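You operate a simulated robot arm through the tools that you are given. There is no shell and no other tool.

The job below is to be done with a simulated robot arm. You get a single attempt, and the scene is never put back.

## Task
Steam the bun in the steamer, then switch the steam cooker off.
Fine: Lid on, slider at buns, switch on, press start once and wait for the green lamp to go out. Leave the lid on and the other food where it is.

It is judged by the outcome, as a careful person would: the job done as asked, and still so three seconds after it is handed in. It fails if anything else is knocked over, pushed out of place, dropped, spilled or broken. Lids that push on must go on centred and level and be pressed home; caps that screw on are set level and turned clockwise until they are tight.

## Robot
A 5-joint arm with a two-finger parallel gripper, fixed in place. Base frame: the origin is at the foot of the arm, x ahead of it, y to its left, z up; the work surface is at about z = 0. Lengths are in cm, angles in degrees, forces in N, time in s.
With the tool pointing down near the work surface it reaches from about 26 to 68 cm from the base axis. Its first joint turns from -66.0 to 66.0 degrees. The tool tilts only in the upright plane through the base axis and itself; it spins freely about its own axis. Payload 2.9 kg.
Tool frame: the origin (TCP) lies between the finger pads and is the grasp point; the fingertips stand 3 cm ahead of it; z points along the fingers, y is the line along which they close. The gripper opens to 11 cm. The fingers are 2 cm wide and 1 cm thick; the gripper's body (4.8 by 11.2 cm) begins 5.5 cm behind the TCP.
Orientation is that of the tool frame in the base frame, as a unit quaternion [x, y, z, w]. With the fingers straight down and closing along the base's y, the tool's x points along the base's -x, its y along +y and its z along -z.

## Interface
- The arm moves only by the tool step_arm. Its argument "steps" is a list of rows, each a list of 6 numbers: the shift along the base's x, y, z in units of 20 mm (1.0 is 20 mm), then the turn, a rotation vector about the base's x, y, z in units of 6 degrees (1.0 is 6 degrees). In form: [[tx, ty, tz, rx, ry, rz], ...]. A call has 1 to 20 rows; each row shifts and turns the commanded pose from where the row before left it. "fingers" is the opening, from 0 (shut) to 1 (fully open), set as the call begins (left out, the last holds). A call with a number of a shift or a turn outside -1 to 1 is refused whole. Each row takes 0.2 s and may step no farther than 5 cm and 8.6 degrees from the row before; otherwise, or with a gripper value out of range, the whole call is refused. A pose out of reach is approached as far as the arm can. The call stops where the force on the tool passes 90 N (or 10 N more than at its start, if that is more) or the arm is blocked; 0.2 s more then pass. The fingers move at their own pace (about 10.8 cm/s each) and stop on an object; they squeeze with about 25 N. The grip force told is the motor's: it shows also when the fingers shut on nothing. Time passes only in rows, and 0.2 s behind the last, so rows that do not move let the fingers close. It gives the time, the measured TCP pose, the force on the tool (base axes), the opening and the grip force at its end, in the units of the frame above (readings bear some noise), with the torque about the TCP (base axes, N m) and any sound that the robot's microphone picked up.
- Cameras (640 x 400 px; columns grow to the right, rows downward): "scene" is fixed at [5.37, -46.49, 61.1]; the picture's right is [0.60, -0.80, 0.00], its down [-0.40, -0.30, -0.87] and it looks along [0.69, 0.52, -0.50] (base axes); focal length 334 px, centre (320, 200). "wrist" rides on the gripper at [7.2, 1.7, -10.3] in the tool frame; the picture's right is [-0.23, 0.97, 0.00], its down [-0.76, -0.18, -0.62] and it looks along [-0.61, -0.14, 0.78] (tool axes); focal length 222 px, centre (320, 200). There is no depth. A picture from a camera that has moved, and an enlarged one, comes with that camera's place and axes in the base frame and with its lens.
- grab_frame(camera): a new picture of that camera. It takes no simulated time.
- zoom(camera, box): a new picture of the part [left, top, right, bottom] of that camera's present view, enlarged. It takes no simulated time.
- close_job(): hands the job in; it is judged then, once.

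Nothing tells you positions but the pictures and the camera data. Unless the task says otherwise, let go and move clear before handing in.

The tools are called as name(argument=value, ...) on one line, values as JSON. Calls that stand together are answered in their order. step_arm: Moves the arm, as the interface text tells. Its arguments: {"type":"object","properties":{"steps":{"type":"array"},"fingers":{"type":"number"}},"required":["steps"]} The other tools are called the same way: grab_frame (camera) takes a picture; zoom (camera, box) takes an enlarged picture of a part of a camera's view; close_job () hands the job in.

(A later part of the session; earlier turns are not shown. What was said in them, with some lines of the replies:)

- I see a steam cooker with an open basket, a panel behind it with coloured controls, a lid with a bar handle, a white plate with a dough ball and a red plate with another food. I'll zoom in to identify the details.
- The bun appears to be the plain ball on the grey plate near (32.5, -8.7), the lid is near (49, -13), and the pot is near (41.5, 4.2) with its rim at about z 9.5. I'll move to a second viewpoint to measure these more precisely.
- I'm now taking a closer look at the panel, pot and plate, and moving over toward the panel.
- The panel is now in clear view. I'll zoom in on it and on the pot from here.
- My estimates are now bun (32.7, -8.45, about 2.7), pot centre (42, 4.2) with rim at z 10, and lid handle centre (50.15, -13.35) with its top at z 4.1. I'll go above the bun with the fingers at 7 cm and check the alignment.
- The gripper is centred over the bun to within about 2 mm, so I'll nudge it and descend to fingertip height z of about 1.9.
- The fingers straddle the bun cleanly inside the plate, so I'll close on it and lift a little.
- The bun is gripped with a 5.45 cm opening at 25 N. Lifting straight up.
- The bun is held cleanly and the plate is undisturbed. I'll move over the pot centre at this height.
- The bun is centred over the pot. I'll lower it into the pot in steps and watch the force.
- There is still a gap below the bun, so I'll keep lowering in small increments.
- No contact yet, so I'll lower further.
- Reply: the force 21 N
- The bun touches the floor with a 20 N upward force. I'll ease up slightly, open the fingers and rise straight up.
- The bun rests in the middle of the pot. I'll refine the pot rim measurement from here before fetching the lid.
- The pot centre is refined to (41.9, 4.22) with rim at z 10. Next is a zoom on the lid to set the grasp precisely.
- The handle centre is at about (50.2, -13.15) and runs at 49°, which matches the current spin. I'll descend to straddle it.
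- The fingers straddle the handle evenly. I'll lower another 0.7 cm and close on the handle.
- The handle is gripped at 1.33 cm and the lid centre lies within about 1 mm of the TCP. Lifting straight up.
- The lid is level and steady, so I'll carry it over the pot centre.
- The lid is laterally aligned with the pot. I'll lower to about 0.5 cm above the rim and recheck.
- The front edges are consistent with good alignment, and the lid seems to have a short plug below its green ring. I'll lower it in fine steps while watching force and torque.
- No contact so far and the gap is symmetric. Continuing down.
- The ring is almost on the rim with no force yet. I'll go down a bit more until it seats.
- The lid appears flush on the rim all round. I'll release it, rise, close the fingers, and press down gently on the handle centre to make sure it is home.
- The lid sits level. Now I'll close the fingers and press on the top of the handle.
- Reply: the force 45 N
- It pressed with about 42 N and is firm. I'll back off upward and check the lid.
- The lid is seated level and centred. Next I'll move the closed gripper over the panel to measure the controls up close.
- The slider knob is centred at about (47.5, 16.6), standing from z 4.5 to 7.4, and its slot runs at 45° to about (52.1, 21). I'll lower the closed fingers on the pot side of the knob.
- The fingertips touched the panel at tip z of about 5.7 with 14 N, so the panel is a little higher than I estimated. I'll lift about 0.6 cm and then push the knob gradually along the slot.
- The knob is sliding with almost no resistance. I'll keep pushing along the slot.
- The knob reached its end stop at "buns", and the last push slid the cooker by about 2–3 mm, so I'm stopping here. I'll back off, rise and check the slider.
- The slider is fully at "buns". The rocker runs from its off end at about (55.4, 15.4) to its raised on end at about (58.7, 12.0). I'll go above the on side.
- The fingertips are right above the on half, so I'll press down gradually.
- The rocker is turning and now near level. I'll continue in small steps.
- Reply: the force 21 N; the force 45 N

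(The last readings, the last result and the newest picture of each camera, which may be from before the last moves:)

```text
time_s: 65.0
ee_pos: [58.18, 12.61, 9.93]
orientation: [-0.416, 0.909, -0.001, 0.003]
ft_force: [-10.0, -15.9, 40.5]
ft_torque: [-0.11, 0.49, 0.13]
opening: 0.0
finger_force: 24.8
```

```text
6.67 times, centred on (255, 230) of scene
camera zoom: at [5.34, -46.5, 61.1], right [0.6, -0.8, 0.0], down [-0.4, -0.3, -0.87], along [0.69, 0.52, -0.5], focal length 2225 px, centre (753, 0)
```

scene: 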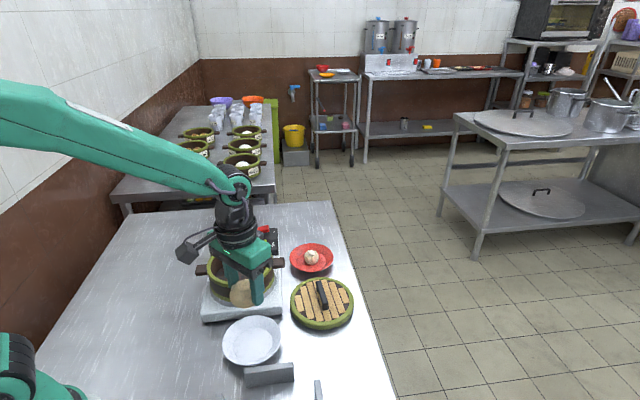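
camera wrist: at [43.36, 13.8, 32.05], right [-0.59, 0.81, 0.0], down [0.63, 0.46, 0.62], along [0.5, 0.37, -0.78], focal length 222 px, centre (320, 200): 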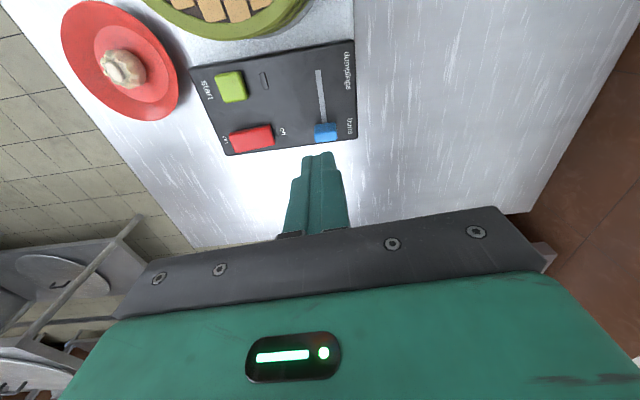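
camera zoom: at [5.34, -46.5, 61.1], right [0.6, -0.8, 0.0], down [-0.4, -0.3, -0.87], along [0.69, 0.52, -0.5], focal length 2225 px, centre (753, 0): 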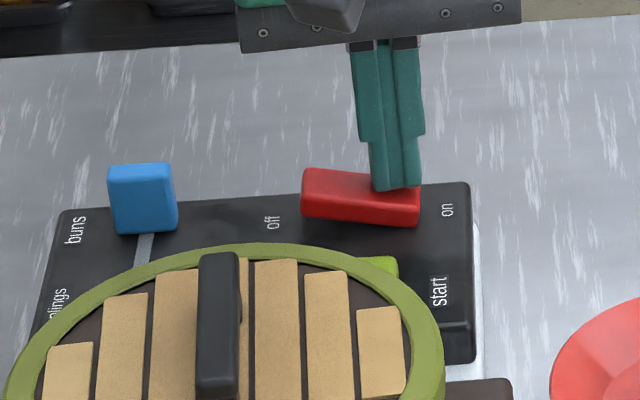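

The rocker has tipped to "on". I'll rise and move over the green start button at about (53.0, 9.35).

step_arm(steps=[[0, 0, 0.3, 0, 0, 0], [0, 0, 1, 0, 0, 0], [0, 0, 1, 0, 0, 0], [0, 0, 1, 0, 0, 0], [-0.64, -0.41, 0, 0, 0, 0], [-0.64, -0.41, 0, 0, 0, 0], [-0.64, -0.41, 0, 0, 0, 0], [-0.64, -0.41, 0, 0, 0, 0], [0, 0, 0, 0, 0, 0]])

zoom(camera="scene", box=[205, 200, 295, 262])

grab_frame(camera="wrist")

zoom(camera="wrist", box=[220, 60, 460, 220])

```text
time_s: 67.0
ee_pos: [52.99, 9.21, 16.26]
orientation: [-0.417, 0.909, 0.0, 0.0]
ft_force: [-0.3, -0.4, 0.3]
ft_torque: [0.0, 0.0, -0.02]
opening: 0.0
finger_force: 25.0
```

```text
6.45 times, centred on (250, 231) of scene
camera zoom: at [5.37, -46.49, 61.1], right [0.6, -0.8, 0.0], down [-0.4, -0.3, -0.87], along [0.69, 0.52, -0.5], focal length 2154 px, centre (772, 0)
```

zoom: 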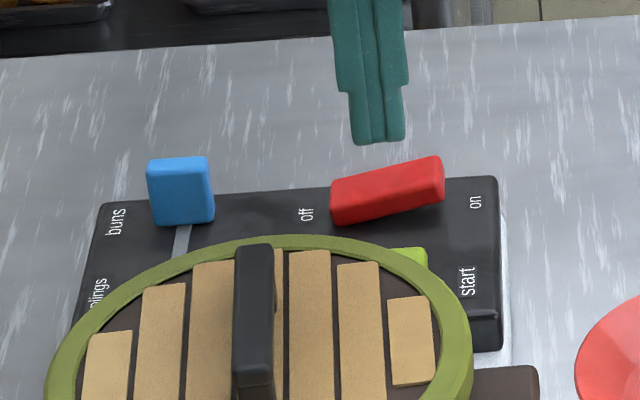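

```text
taken
camera wrist: at [47.08, 4.9, 26.51], right [-0.59, 0.81, 0.0], down [0.63, 0.46, 0.62], along [0.5, 0.37, -0.78], focal length 222 px, centre (320, 200)
```

wrist: 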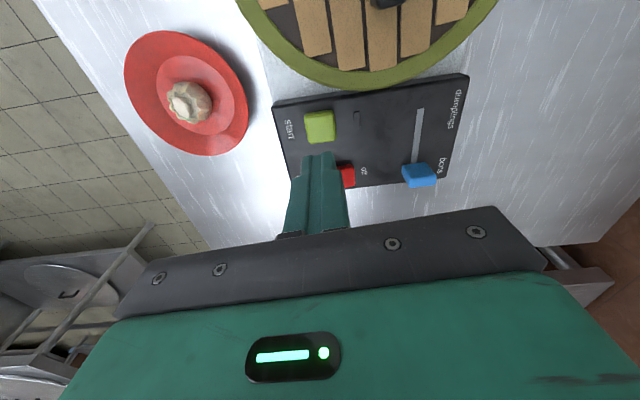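

```text
2.50 times, centred on (340, 140) of wrist
camera zoom: at [47.08, 4.9, 26.51], right [-0.59, 0.81, 0.0], down [0.63, 0.46, 0.62], along [0.5, 0.37, -0.78], focal length 555 px, centre (270, 350)
```

zoom: 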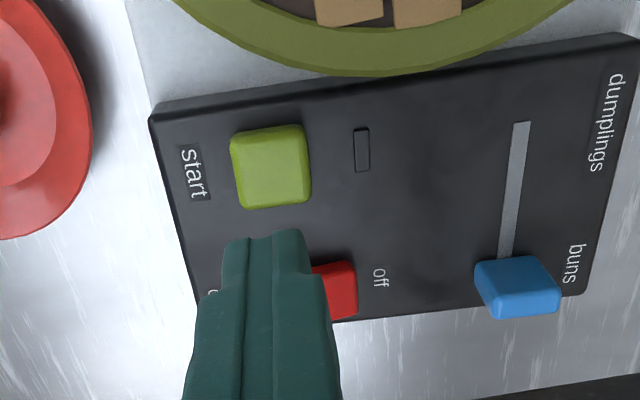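

The rocker has sprung back to off, so the press was too close to the pivot and did not latch. I'll press again farther out toward the on end.

step_arm(steps=[[0.72, 0.35, 0, 0, 0, 0], [0.72, 0.35, 0, 0, 0, 0], [0.72, 0.35, 0, 0, 0, 0], [0.71, 0.35, 0, 0, 0, 0], [0, 0, -1, 0, 0, 0], [0, 0, -1, 0, 0, 0], [0, 0, -0.4, 0, 0, 0], [0, 0, -0.2, 0, 0, 0], [0, 0, 0, 0, 0, 0]])

zoom(camera="scene", box=[230, 215, 290, 255])

```text
time_s: 69.0
ee_pos: [58.71, 12.16, 10.93]
orientation: [-0.416, 0.909, 0.001, 0.0]
ft_force: [-0.1, 0.1, -0.4]
ft_torque: [-0.02, 0.01, -0.01]
opening: 0.01
finger_force: 24.4
```

```text
10.00 times, centred on (260, 235) of scene
camera zoom: at [5.37, -46.49, 61.1], right [0.6, -0.8, 0.0], down [-0.4, -0.3, -0.87], along [0.69, 0.52, -0.5], focal length 3338 px, centre (920, -150)
```

zoom: 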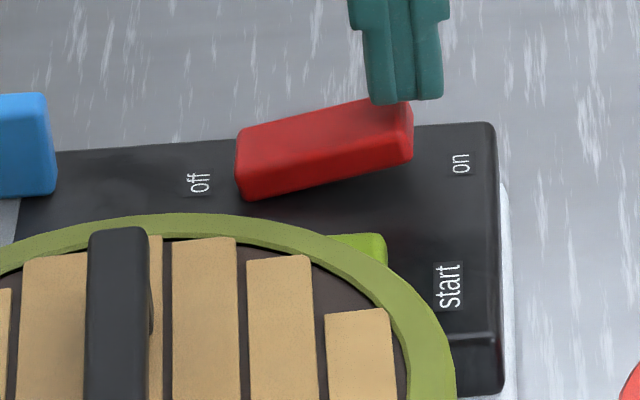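

step_arm(steps=[[0, 0, -0.1, 0, 0, 0], [0, 0, -0.1, 0, 0, 0], [0, 0, -0.1, 0, 0, 0], [0, 0, -0.1, 0, 0, 0], [0, 0, 0, 0, 0, 0]])

step_arm(steps=[[0, 0, -0.1, 0, 0, 0], [0, 0, -0.1, 0, 0, 0], [0, 0, 0, 0, 0, 0]])

step_arm(steps=[[0, 0, -0.1, 0, 0, 0], [0, 0, 0, 0, 0, 0]])

zoom(camera="scene", box=[230, 215, 290, 255])

```text
time_s: 70.2
ee_pos: [58.63, 12.09, 10.15]
orientation: [-0.416, 0.909, 0.0, -0.001]
ft_force: [0.3, -0.2, -0.2]
ft_torque: [0.0, 0.03, 0.03]
opening: 0.0
finger_force: 25.0
```

```text
time_s: 71.0
ee_pos: [58.54, 12.05, 9.9]
orientation: [-0.417, 0.909, -0.001, 0.001]
ft_force: [-1.2, -2.6, 8.7]
ft_torque: [0.02, 0.07, 0.02]
opening: 0.0
finger_force: 25.3
```

```text
time_s: 71.6
ee_pos: [58.72, 12.14, 9.86]
orientation: [-0.417, 0.909, 0.0, 0.001]
ft_force: [-10.2, -3.4, 26.3]
ft_torque: [0.24, 0.36, 0.06]
opening: 0.01
finger_force: 25.1
```

```text
10.00 times, centred on (260, 235) of scene
camera zoom: at [5.35, -46.5, 61.1], right [0.6, -0.8, 0.0], down [-0.4, -0.3, -0.87], along [0.69, 0.52, -0.5], focal length 3338 px, centre (920, -150)
```

zoom: 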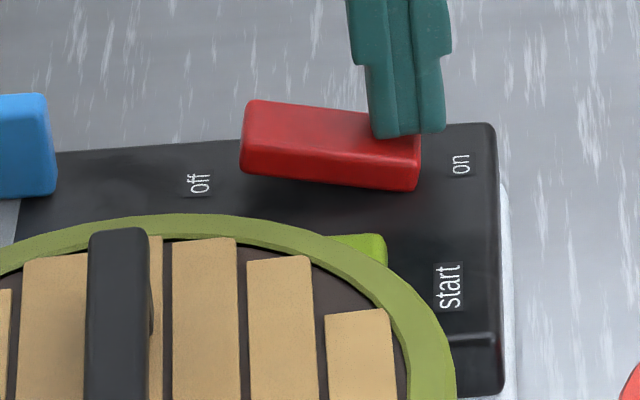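

The rocker is fully tipped to the on side. I'll release in two stages and check that it holds.

step_arm(steps=[[0, 0, 0.15, 0, 0, 0], [0, 0, 0.15, 0, 0, 0], [0, 0, 0, 0, 0, 0]])

zoom(camera="scene", box=[230, 215, 290, 255])

step_arm(steps=[[0, 0, 0.5, 0, 0, 0], [0, 0, 0, 0, 0, 0]])

zoom(camera="scene", box=[230, 215, 290, 255])

```text
time_s: 72.4
ee_pos: [58.5, 12.07, 10.1]
orientation: [-0.417, 0.909, 0.0, -0.002]
ft_force: [-0.2, 0.0, -0.1]
ft_torque: [0.03, 0.02, -0.01]
opening: 0.01
finger_force: 24.6
```

```text
10.00 times, centred on (260, 235) of scene
camera zoom: at [5.37, -46.49, 61.1], right [0.6, -0.8, 0.0], down [-0.4, -0.3, -0.87], along [0.69, 0.52, -0.5], focal length 3338 px, centre (920, -150)
```

zoom: 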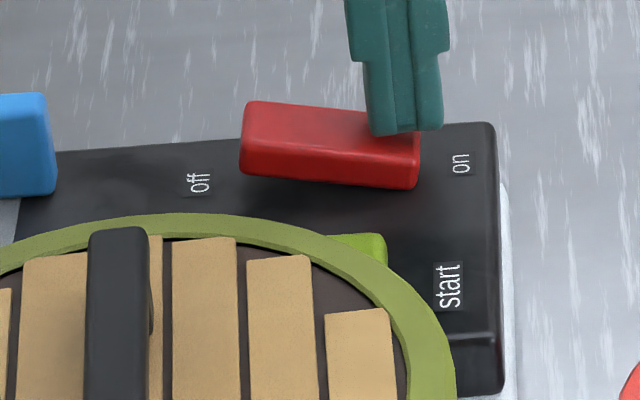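

```text
time_s: 73.0
ee_pos: [58.74, 12.16, 11.21]
orientation: [-0.416, 0.909, 0.0, 0.0]
ft_force: [0.5, 0.8, 0.4]
ft_torque: [-0.02, 0.01, 0.02]
opening: 0.04
finger_force: 25.2
```

```text
10.00 times, centred on (260, 235) of scene
camera zoom: at [5.37, -46.49, 61.1], right [0.6, -0.8, 0.0], down [-0.4, -0.3, -0.87], along [0.69, 0.52, -0.5], focal length 3338 px, centre (920, -150)
```

zoom: 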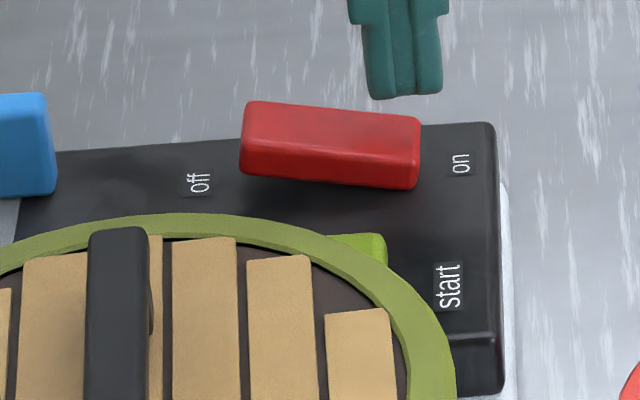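

It holds on now. I'll rise fully and verify again before going to the start button.

step_arm(steps=[[0, 0, 1, 0, 0, 0], [0, 0, 1, 0, 0, 0], [0, 0, 1, 0, 0, 0], [0, 0, 0, 0, 0, 0]])

zoom(camera="scene", box=[205, 215, 295, 265])

step_arm(steps=[[-0.72, -0.35, 0, 0, 0, 0], [-0.72, -0.35, 0, 0, 0, 0], [-0.72, -0.35, 0, 0, 0, 0], [-0.71, -0.35, 0, 0, 0, 0], [0, 0, 0, 0, 0, 0]])

zoom(camera="scene", box=[205, 215, 295, 265])

zoom(camera="wrist", box=[220, 60, 460, 220])

```text
time_s: 74.0
ee_pos: [58.71, 12.09, 17.29]
orientation: [-0.417, 0.909, 0.0, 0.0]
ft_force: [-0.2, 0.6, -0.1]
ft_torque: [0.03, -0.01, 0.0]
opening: 0.01
finger_force: 24.8
```

```text
7.11 times, centred on (250, 240) of scene
camera zoom: at [5.37, -46.49, 61.1], right [0.6, -0.8, 0.0], down [-0.4, -0.3, -0.87], along [0.69, 0.52, -0.5], focal length 2374 px, centre (818, -84)
```

zoom: 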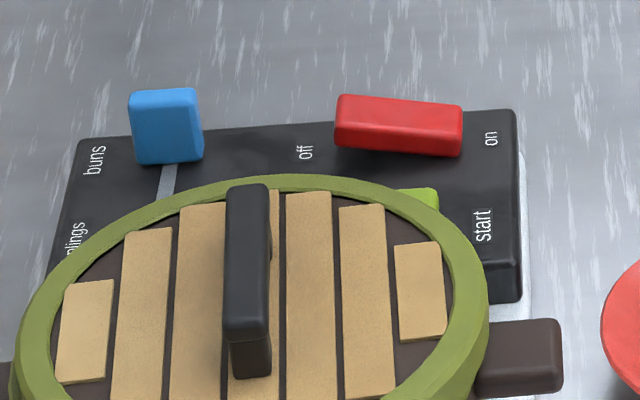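

```text
time_s: 75.2
ee_pos: [52.9, 9.26, 17.21]
orientation: [-0.416, 0.909, -0.001, 0.001]
ft_force: [-0.2, 0.5, 0.7]
ft_torque: [0.01, -0.01, -0.02]
opening: 0.02
finger_force: 24.9
```

```text
7.11 times, centred on (250, 240) of scene
camera zoom: at [5.37, -46.49, 61.1], right [0.6, -0.8, 0.0], down [-0.4, -0.3, -0.87], along [0.69, 0.52, -0.5], focal length 2374 px, centre (818, -84)
```

zoom: 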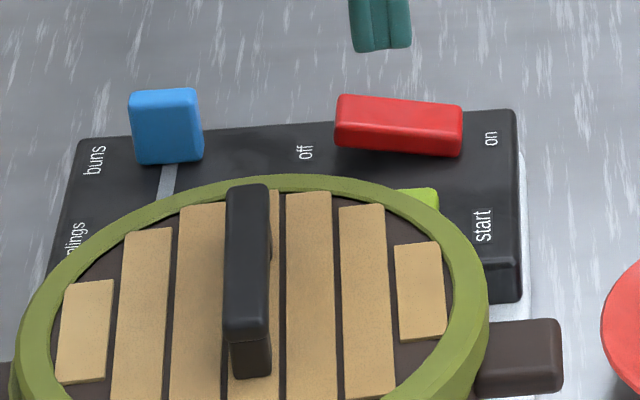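

```text
2.50 times, centred on (340, 140) of wrist
camera zoom: at [47.07, 4.91, 27.5], right [-0.59, 0.81, 0.0], down [0.63, 0.46, 0.62], along [0.5, 0.37, -0.78], focal length 555 px, centre (270, 350)
```

zoom: 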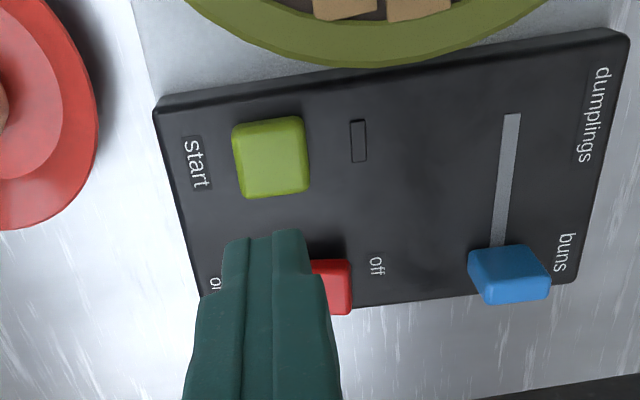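

The switch stays on and the button lies directly below the fingertips. I'll descend to just above it.

step_arm(steps=[[0, 0, -1, 0, 0, 0], [0, 0, -1, 0, 0, 0], [0, 0, -0.6, 0, 0, 0], [0, 0, -0.4, 0, 0, 0], [0, 0, 0, 0, 0, 0]])

zoom(camera="scene", box=[205, 200, 305, 275])

zoom(camera="wrist", box=[240, 80, 420, 220])

```text
time_s: 76.4
ee_pos: [53.19, 9.41, 11.3]
orientation: [-0.417, 0.909, 0.0, 0.001]
ft_force: [0.0, 0.0, -0.6]
ft_torque: [-0.01, -0.02, -0.02]
opening: 0.0
finger_force: 25.1
```

```text
5.33 times, centred on (255, 238) of scene
camera zoom: at [5.37, -46.49, 61.1], right [0.6, -0.8, 0.0], down [-0.4, -0.3, -0.87], along [0.69, 0.52, -0.5], focal length 1780 px, centre (667, 0)
```

zoom: 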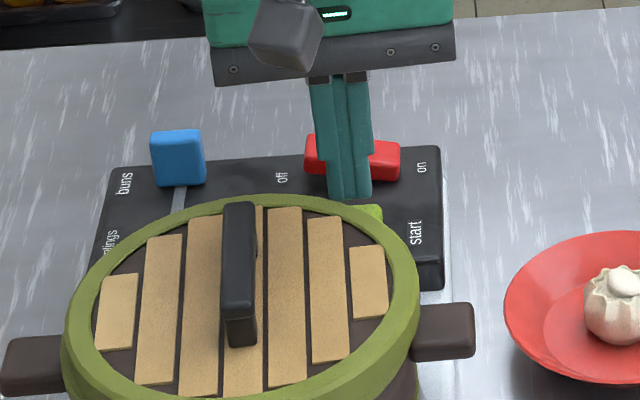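

```text
2.86 times, centred on (330, 150) of wrist
camera zoom: at [47.15, 5.02, 21.57], right [-0.59, 0.81, 0.0], down [0.63, 0.46, 0.62], along [0.5, 0.37, -0.78], focal length 635 px, centre (291, 343)
```

zoom: 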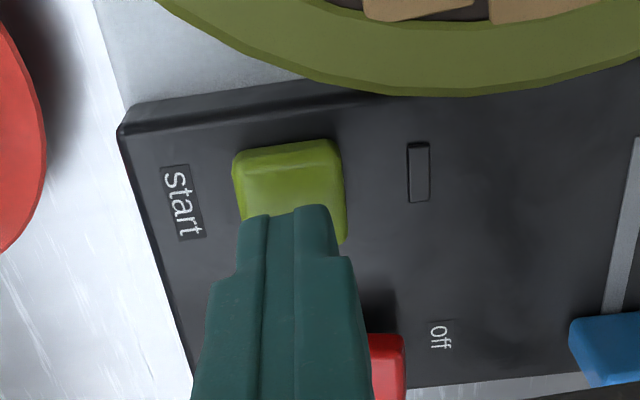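

step_arm(steps=[[0, 0, -0.15, 0, 0, 0], [0, 0, -0.15, 0, 0, 0], [0, 0, -0.1, 0, 0, 0], [0, 0, 0, 0, 0, 0]])

step_arm(steps=[[0, 0, -0.1, 0, 0, 0], [0, 0, 0, 0, 0, 0]])

step_arm(steps=[[0, 0, -0.1, 0, 0, 0], [0, 0, 0, 0, 0, 0]])

zoom(camera="wrist", box=[240, 80, 420, 220])

```text
time_s: 77.4
ee_pos: [53.06, 9.38, 10.35]
orientation: [-0.416, 0.909, 0.0, 0.0]
ft_force: [0.1, -0.5, -0.9]
ft_torque: [-0.01, -0.02, 0.03]
opening: 0.01
finger_force: 25.1
```

```text
time_s: 78.0
ee_pos: [53.06, 9.44, 10.26]
orientation: [-0.417, 0.909, 0.0, 0.0]
ft_force: [-0.1, 0.3, 0.0]
ft_torque: [0.01, -0.04, -0.02]
opening: 0.0
finger_force: 25.5
```

```text
time_s: 78.6
ee_pos: [52.9, 9.52, 9.97]
orientation: [-0.417, 0.909, 0.0, 0.0]
ft_force: [1.0, -0.4, 0.1]
ft_torque: [-0.01, -0.03, -0.01]
opening: 0.0
finger_force: 25.0
```

```text
2.86 times, centred on (330, 150) of wrist
camera zoom: at [47.1, 5.0, 20.28], right [-0.59, 0.81, 0.0], down [0.63, 0.46, 0.62], along [0.5, 0.37, -0.78], focal length 635 px, centre (291, 343)
```

zoom: 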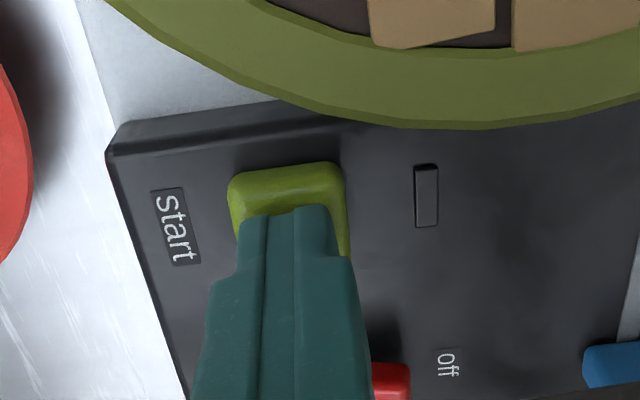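

step_arm(steps=[[0, 0, -0.1, 0, 0, 0], [0, 0, 0, 0, 0, 0]])

step_arm(steps=[[0, 0, -0.1, 0, 0, 0], [0, 0, 0, 0, 0, 0]])

zoom(camera="wrist", box=[240, 80, 420, 220])

```text
time_s: 79.2
ee_pos: [52.96, 9.36, 9.85]
orientation: [-0.416, 0.909, 0.0, 0.0]
ft_force: [-0.2, 0.1, 0.0]
ft_torque: [0.0, 0.0, 0.01]
opening: 0.0
finger_force: 25.0
```

```text
time_s: 79.8
ee_pos: [52.93, 9.36, 9.52]
orientation: [-0.416, 0.909, 0.0, 0.0]
ft_force: [-0.1, 0.3, 0.3]
ft_torque: [-0.06, -0.01, 0.01]
opening: 0.03
finger_force: 25.1
```

```text
2.86 times, centred on (330, 150) of wrist
camera zoom: at [47.11, 5.01, 19.9], right [-0.59, 0.81, 0.0], down [0.63, 0.46, 0.62], along [0.5, 0.37, -0.78], focal length 635 px, centre (291, 343)
```

zoom: 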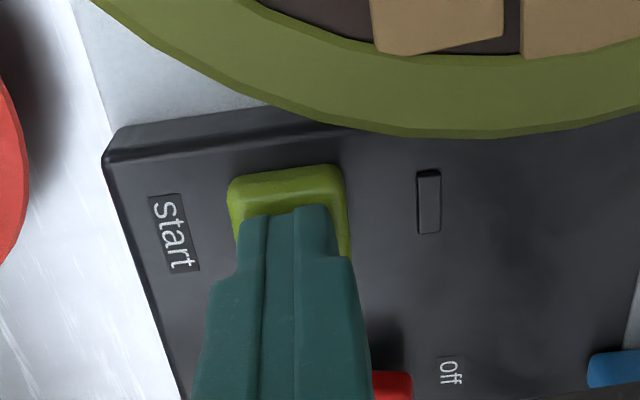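

step_arm(steps=[[0, 0, -0.1, 0, 0, 0], [0, 0, 0, 0, 0, 0]])

zoom(camera="wrist", box=[240, 80, 420, 220])

```text
time_s: 80.4
ee_pos: [52.98, 9.45, 9.38]
orientation: [-0.416, 0.909, -0.001, 0.001]
ft_force: [-0.1, -0.9, 2.5]
ft_torque: [-0.03, -0.01, -0.01]
opening: 0.02
finger_force: 24.6
heard: click
```

```text
2.86 times, centred on (330, 150) of wrist
camera zoom: at [47.12, 5.02, 19.71], right [-0.59, 0.81, 0.0], down [0.63, 0.46, 0.62], along [0.5, 0.37, -0.78], focal length 635 px, centre (291, 343)
```

zoom: 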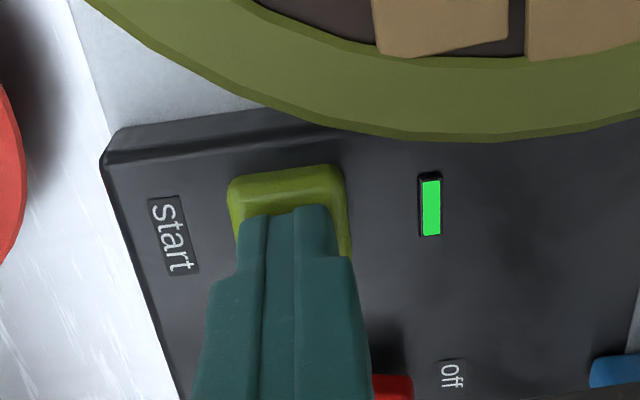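

I heard a click and the green lamp is lit, so the start was pressed once. I'll rise straight off and watch the lamp.

step_arm(steps=[[0, 0, 0.4, 0, 0, 0], [0, 0, 1, 0, 0, 0], [0, 0, 1, 0, 0, 0], [0, 0, 1, 0, 0, 0], [0, 0, 0.6, 0, 0, 0], [0, 0, 0, 0, 0, 0]])

zoom(camera="wrist", box=[220, 60, 460, 220])

step_arm(steps=[[0.3, 0.75, 0, 0, 0, 0], [0.3, 0.75, 0, 0, 0, 0], [0.3, 0.75, 0, 0, 0, 0], [0.3, 0.75, 0, 0, 0, 0], [0, 0, 0, 0, 0, 0]])

grab_frame(camera="wrist")

zoom(camera="scene", box=[205, 215, 295, 265])

```text
time_s: 81.8
ee_pos: [53.1, 9.51, 17.34]
orientation: [-0.417, 0.909, 0.0, 0.0]
ft_force: [-0.1, 0.6, 0.0]
ft_torque: [-0.01, 0.05, -0.01]
opening: 0.03
finger_force: 25.0
```

```text
2.50 times, centred on (340, 140) of wrist
camera zoom: at [47.17, 5.07, 27.61], right [-0.59, 0.81, 0.0], down [0.63, 0.46, 0.62], along [0.5, 0.37, -0.78], focal length 555 px, centre (270, 350)
```

zoom: 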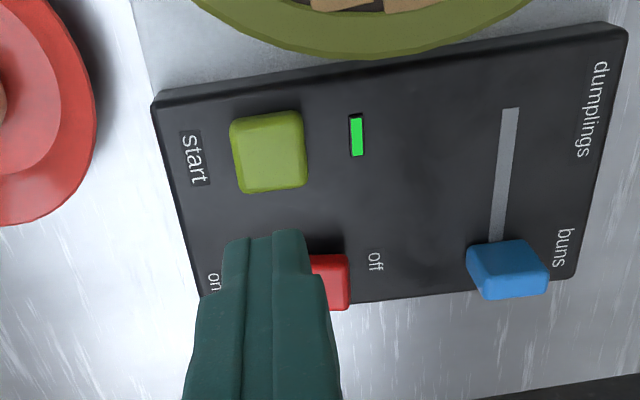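

```text
time_s: 83.0
ee_pos: [55.54, 15.18, 17.56]
orientation: [-0.416, 0.909, 0.0, 0.0]
ft_force: [-0.4, 0.9, 0.6]
ft_torque: [0.01, 0.01, -0.02]
opening: 0.0
finger_force: 24.8
```

```text
taken
camera wrist: at [49.55, 10.95, 27.86], right [-0.59, 0.81, 0.0], down [0.63, 0.46, 0.62], along [0.5, 0.37, -0.78], focal length 222 px, centre (320, 200)
```

wrist: 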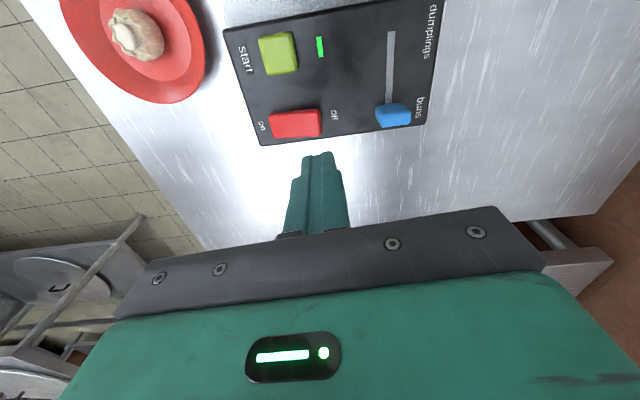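

```text
7.11 times, centred on (250, 240) of scene
camera zoom: at [5.37, -46.49, 61.1], right [0.6, -0.8, 0.0], down [-0.4, -0.3, -0.87], along [0.69, 0.52, -0.5], focal length 2374 px, centre (818, -84)
```

zoom: 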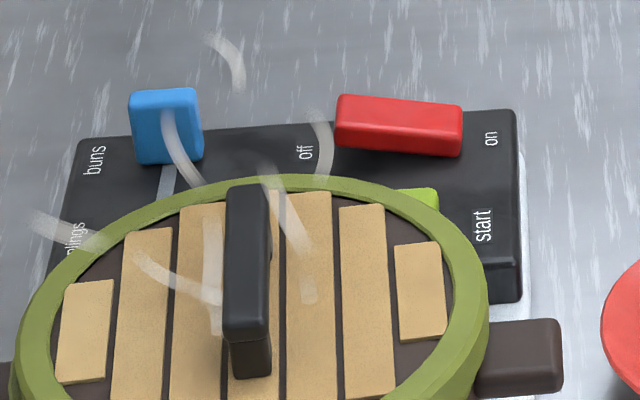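

It is steaming, with the lamp lit and visible from here. I'll wait and keep checking the lamp.

step_arm(steps=[[0, 0, 0, 0, 0, 0], [0, 0, 0, 0, 0, 0], [0, 0, 0, 0, 0, 0], [0, 0, 0, 0, 0, 0], [0, 0, 0, 0, 0, 0], [0, 0, 0, 0, 0, 0], [0, 0, 0, 0, 0, 0], [0, 0, 0, 0, 0, 0], [0, 0, 0, 0, 0, 0], [0, 0, 0, 0, 0, 0], [0, 0, 0, 0, 0, 0], [0, 0, 0, 0, 0, 0], [0, 0, 0, 0, 0, 0], [0, 0, 0, 0, 0, 0], [0, 0, 0, 0, 0, 0], [0, 0, 0, 0, 0, 0], [0, 0, 0, 0, 0, 0], [0, 0, 0, 0, 0, 0], [0, 0, 0, 0, 0, 0], [0, 0, 0, 0, 0, 0]])

zoom(camera="wrist", box=[220, 0, 440, 160])

step_arm(steps=[[0, 0, 0, 0, 0, 0], [0, 0, 0, 0, 0, 0], [0, 0, 0, 0, 0, 0], [0, 0, 0, 0, 0, 0], [0, 0, 0, 0, 0, 0], [0, 0, 0, 0, 0, 0], [0, 0, 0, 0, 0, 0], [0, 0, 0, 0, 0, 0], [0, 0, 0, 0, 0, 0], [0, 0, 0, 0, 0, 0], [0, 0, 0, 0, 0, 0], [0, 0, 0, 0, 0, 0], [0, 0, 0, 0, 0, 0], [0, 0, 0, 0, 0, 0], [0, 0, 0, 0, 0, 0], [0, 0, 0, 0, 0, 0], [0, 0, 0, 0, 0, 0], [0, 0, 0, 0, 0, 0], [0, 0, 0, 0, 0, 0], [0, 0, 0, 0, 0, 0]])

zoom(camera="wrist", box=[220, 0, 440, 160])

```text
time_s: 87.2
ee_pos: [55.41, 15.3, 17.66]
orientation: [-0.417, 0.909, 0.0, 0.0]
ft_force: [0.6, 0.2, 1.0]
ft_torque: [-0.01, -0.02, 0.04]
opening: 0.0
finger_force: 25.2
```

```text
2.50 times, centred on (330, 80) of wrist
camera zoom: at [49.55, 10.93, 27.86], right [-0.59, 0.81, 0.0], down [0.63, 0.46, 0.62], along [0.5, 0.37, -0.78], focal length 555 px, centre (295, 500)
```

zoom: 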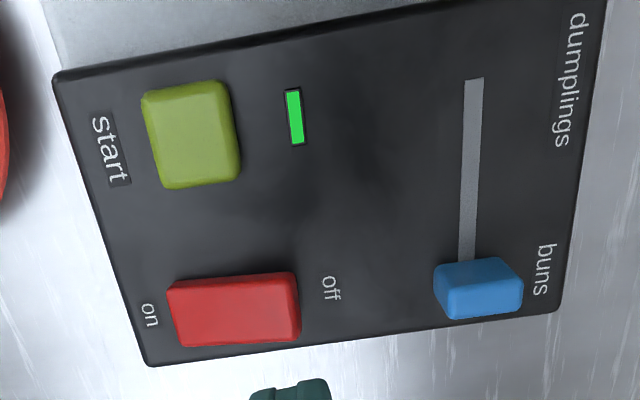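

```text
time_s: 91.4
ee_pos: [55.53, 15.23, 17.69]
orientation: [-0.416, 0.909, 0.0, 0.0]
ft_force: [-0.5, 0.0, 0.0]
ft_torque: [0.0, -0.02, 0.01]
opening: 0.0
finger_force: 25.1
```

```text
2.50 times, centred on (330, 80) of wrist
camera zoom: at [49.55, 10.93, 27.86], right [-0.59, 0.81, 0.0], down [0.63, 0.46, 0.62], along [0.5, 0.37, -0.78], focal length 555 px, centre (295, 500)
```

zoom: 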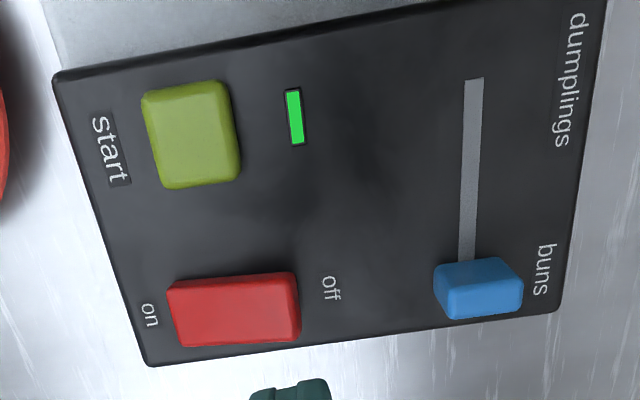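

step_arm(steps=[[0, 0, 0, 0, 0, 0], [0, 0, 0, 0, 0, 0], [0, 0, 0, 0, 0, 0], [0, 0, 0, 0, 0, 0], [0, 0, 0, 0, 0, 0], [0, 0, 0, 0, 0, 0], [0, 0, 0, 0, 0, 0], [0, 0, 0, 0, 0, 0], [0, 0, 0, 0, 0, 0], [0, 0, 0, 0, 0, 0], [0, 0, 0, 0, 0, 0], [0, 0, 0, 0, 0, 0], [0, 0, 0, 0, 0, 0], [0, 0, 0, 0, 0, 0], [0, 0, 0, 0, 0, 0], [0, 0, 0, 0, 0, 0], [0, 0, 0, 0, 0, 0], [0, 0, 0, 0, 0, 0], [0, 0, 0, 0, 0, 0], [0, 0, 0, 0, 0, 0]])

zoom(camera="wrist", box=[220, 0, 440, 160])

step_arm(steps=[[0, 0, 0, 0, 0, 0], [0, 0, 0, 0, 0, 0], [0, 0, 0, 0, 0, 0], [0, 0, 0, 0, 0, 0], [0, 0, 0, 0, 0, 0], [0, 0, 0, 0, 0, 0], [0, 0, 0, 0, 0, 0], [0, 0, 0, 0, 0, 0], [0, 0, 0, 0, 0, 0], [0, 0, 0, 0, 0, 0], [0, 0, 0, 0, 0, 0], [0, 0, 0, 0, 0, 0], [0, 0, 0, 0, 0, 0], [0, 0, 0, 0, 0, 0], [0, 0, 0, 0, 0, 0], [0, 0, 0, 0, 0, 0], [0, 0, 0, 0, 0, 0], [0, 0, 0, 0, 0, 0], [0, 0, 0, 0, 0, 0], [0, 0, 0, 0, 0, 0]])

zoom(camera="wrist", box=[220, 0, 440, 160])

```text
time_s: 95.6
ee_pos: [55.54, 15.21, 17.61]
orientation: [-0.416, 0.909, 0.001, 0.0]
ft_force: [0.2, 0.2, -0.3]
ft_torque: [0.0, -0.03, 0.02]
opening: 0.0
finger_force: 25.6
```

```text
2.50 times, centred on (330, 80) of wrist
camera zoom: at [49.55, 10.93, 27.86], right [-0.59, 0.81, 0.0], down [0.63, 0.46, 0.62], along [0.5, 0.37, -0.78], focal length 555 px, centre (295, 500)
```

zoom: 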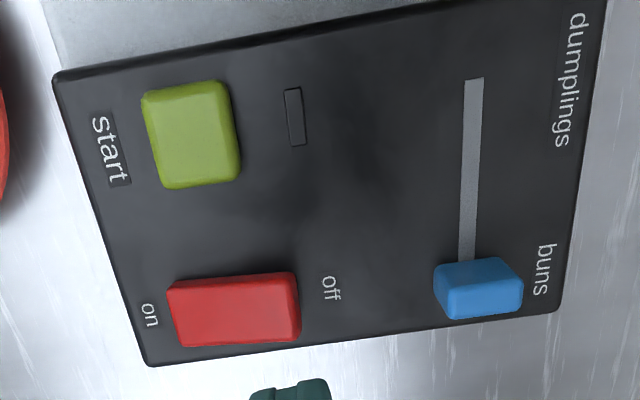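

```text
time_s: 99.8
ee_pos: [55.48, 15.35, 17.61]
orientation: [-0.416, 0.909, 0.0, 0.0]
ft_force: [0.2, -0.2, -0.3]
ft_torque: [0.04, -0.01, -0.02]
opening: 0.01
finger_force: 24.9
```

```text
2.50 times, centred on (330, 80) of wrist
camera zoom: at [49.55, 10.93, 27.86], right [-0.59, 0.81, 0.0], down [0.63, 0.46, 0.62], along [0.5, 0.37, -0.78], focal length 555 px, centre (295, 500)
```

zoom: 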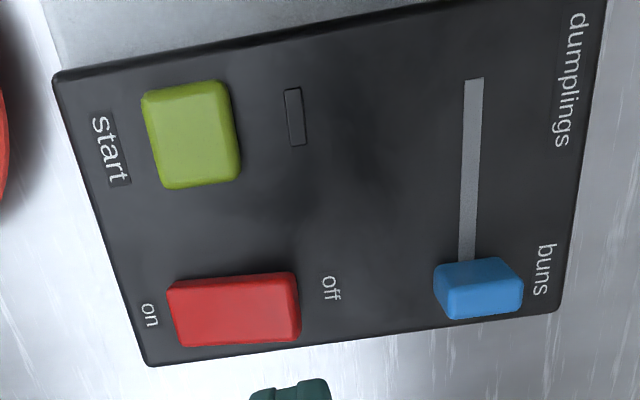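

The lamp has gone out, so steaming is done. Now I'll press the off end of the rocker.

step_arm(steps=[[0.05, -0.05, -1, 0, 0, 0], [0, 0, -1, 0, 0, 0], [0, 0, -0.8, 0, 0, 0], [0, 0, -0.4, 0, 0, 0], [0, 0, 0, 0, 0, 0]])

zoom(camera="scene", box=[230, 215, 290, 255])

step_arm(steps=[[0, 0, -0.1, 0, 0, 0], [0, 0, -0.1, 0, 0, 0], [0, 0, -0.1, 0, 0, 0], [0, 0, -0.1, 0, 0, 0], [0, 0, 0, 0, 0, 0]])

zoom(camera="scene", box=[230, 215, 290, 255])

```text
time_s: 101.0
ee_pos: [55.58, 15.31, 11.06]
orientation: [-0.416, 0.909, -0.001, 0.0]
ft_force: [-0.5, 0.5, 0.4]
ft_torque: [-0.02, -0.04, 0.03]
opening: 0.04
finger_force: 25.2
```

```text
10.00 times, centred on (260, 235) of scene
camera zoom: at [5.37, -46.49, 61.1], right [0.6, -0.8, 0.0], down [-0.4, -0.3, -0.87], along [0.69, 0.52, -0.5], focal length 3338 px, centre (920, -150)
```

zoom: 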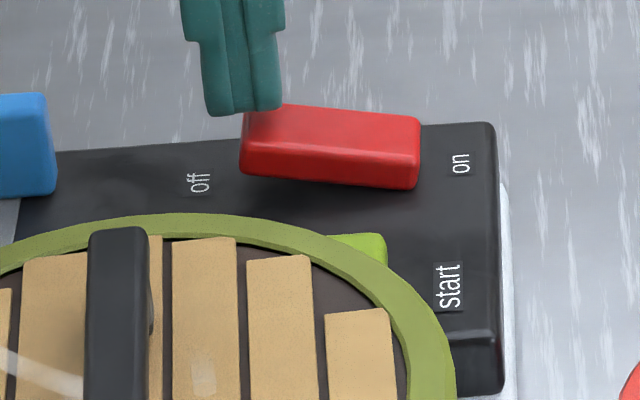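

```text
time_s: 102.2
ee_pos: [55.42, 15.21, 10.22]
orientation: [-0.416, 0.909, 0.0, 0.0]
ft_force: [0.1, -0.5, 0.0]
ft_torque: [-0.02, 0.03, -0.02]
opening: 0.02
finger_force: 24.7
```

```text
10.00 times, centred on (260, 235) of scene
camera zoom: at [5.37, -46.49, 61.1], right [0.6, -0.8, 0.0], down [-0.4, -0.3, -0.87], along [0.69, 0.52, -0.5], focal length 3338 px, centre (920, -150)
```

zoom: 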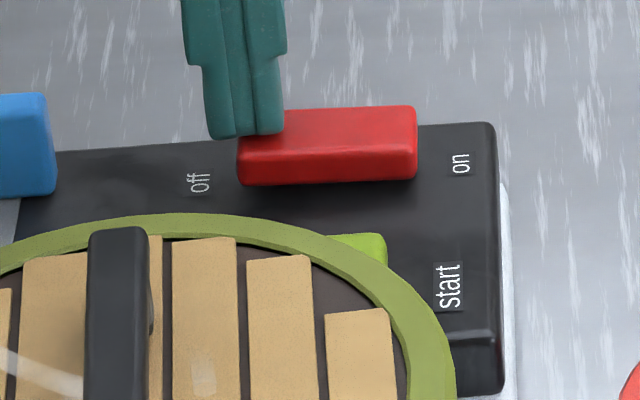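

step_arm(steps=[[0, 0, -0.1, 0, 0, 0], [0, 0, -0.1, 0, 0, 0], [0, 0, 0, 0, 0, 0]])

step_arm(steps=[[0, 0, -0.1, 0, 0, 0], [0, 0, 0, 0, 0, 0]])

zoom(camera="scene", box=[230, 215, 290, 255])

```text
time_s: 103.0
ee_pos: [55.48, 15.2, 10.02]
orientation: [-0.417, 0.909, 0.001, 0.0]
ft_force: [-3.9, -2.9, 7.9]
ft_torque: [-0.15, 0.17, -0.04]
opening: 0.0
finger_force: 25.3
```

```text
time_s: 103.6
ee_pos: [55.51, 15.39, 9.91]
orientation: [-0.416, 0.909, 0.001, 0.001]
ft_force: [-13.7, -4.2, 25.0]
ft_torque: [-0.42, 0.32, -0.14]
opening: 0.0
finger_force: 25.4
```

```text
10.00 times, centred on (260, 235) of scene
camera zoom: at [5.35, -46.5, 61.1], right [0.6, -0.8, 0.0], down [-0.4, -0.3, -0.87], along [0.69, 0.52, -0.5], focal length 3338 px, centre (920, -150)
```

zoom: 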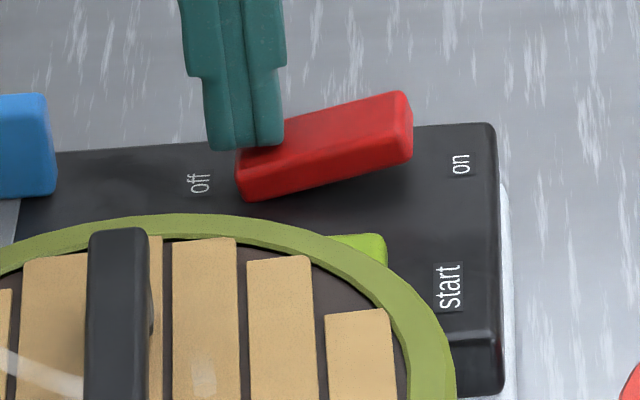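

The rocker is fully at off. I'll release straight up and verify it holds.

step_arm(steps=[[0, 0, 0.2, 0, 0, 0], [0, 0, 0.4, 0, 0, 0], [0, 0, 1, 0, 0, 0], [0, 0, 1, 0, 0, 0], [0, 0, 1, 0, 0, 0], [0, 0, 1, 0, 0, 0], [0, 0, 1, 0, 0, 0], [0, 0, 1, 0, 0, 0], [0, 0, 0, 0, 0, 0], [0, 0, 0, 0, 0, 0], [0, 0, 0, 0, 0, 0], [0, 0, 0, 0, 0, 0], [0, 0, 0, 0, 0, 0], [0, 0, 0, 0, 0, 0], [0, 0, 0, 0, 0, 0]])

grab_frame(camera="scene")

zoom(camera="scene", box=[180, 200, 360, 380])

zoom(camera="scene", box=[205, 215, 295, 265])

grab_frame(camera="wrist")

```text
time_s: 106.8
ee_pos: [55.43, 15.37, 22.99]
orientation: [-0.416, 0.909, 0.0, 0.0]
ft_force: [0.0, 0.5, -0.6]
ft_torque: [0.0, 0.03, 0.0]
opening: 0.0
finger_force: 25.1
```

```text
taken
```

scene: 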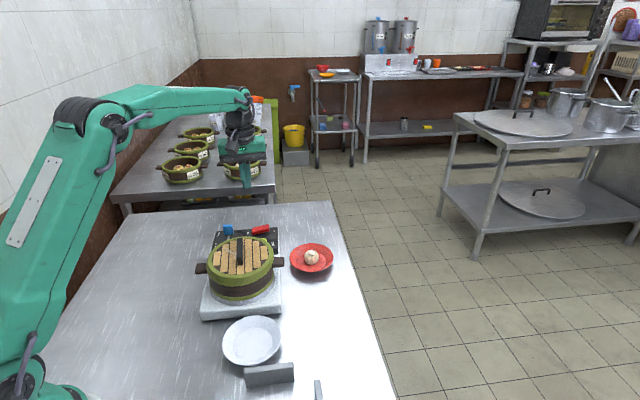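

```text
2.22 times, centred on (270, 290) of scene
camera zoom: at [5.37, -46.49, 61.1], right [0.6, -0.8, 0.0], down [-0.4, -0.3, -0.87], along [0.69, 0.52, -0.5], focal length 742 px, centre (431, 0)
```

zoom: 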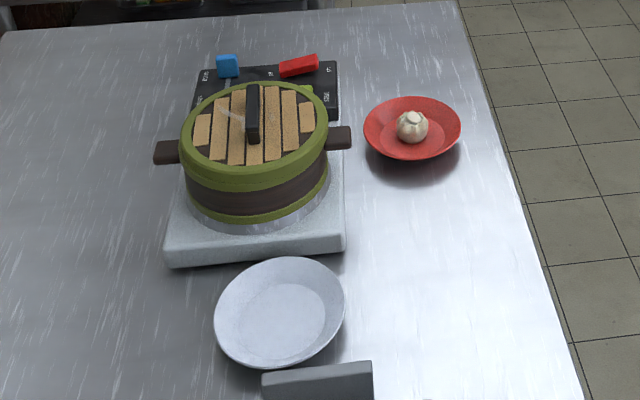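

```text
7.11 times, centred on (250, 240) of scene
camera zoom: at [5.37, -46.49, 61.1], right [0.6, -0.8, 0.0], down [-0.4, -0.3, -0.87], along [0.69, 0.52, -0.5], focal length 2374 px, centre (818, -84)
```

zoom: 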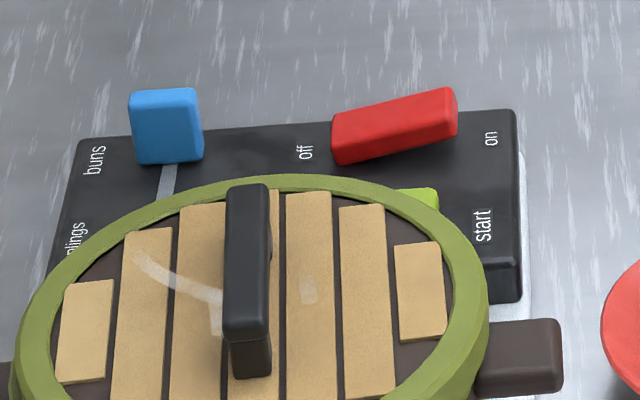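

```text
taken
camera wrist: at [49.47, 10.96, 33.26], right [-0.59, 0.81, 0.0], down [0.63, 0.46, 0.62], along [0.5, 0.37, -0.78], focal length 222 px, centre (320, 200)
```

wrist: 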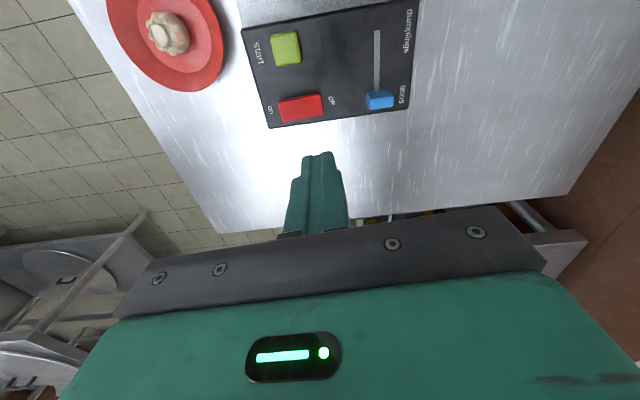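

The bun is steamed: the green lamp came on and went out again. The switch is now off, the slider is at buns, the lid sits level on the pot and the dumpling is untouched. The arm is clear and holding nothing. One flaw remains: the cooker slid 2–3 mm when the slider hit its stop. I'm handing the job in.

close_job()

```text
The job is handed in.
```

The bun is steamed and the cooker is switched off. The job is handed in, but I haven't seen the verdict.

- **Lid:** The bun is in the middle of the steamer with the lid on. I pressed the lid down level, and it is still on.
- **Steaming:** With the slider at buns and the switch on, I pressed start once. The green lamp lit, then went out about 15 seconds later.
- **Switch:** My first press on the "on" side didn't hold, so I pressed again farther out before starting. It is now at off and stayed there after I let go.
- **Other food:** The dumpling on the red plate is where it was.

**Small slip:** the cooker slid about 2–3 mm when the slider reached its end stop. I left it there rather than risk pushing it back.
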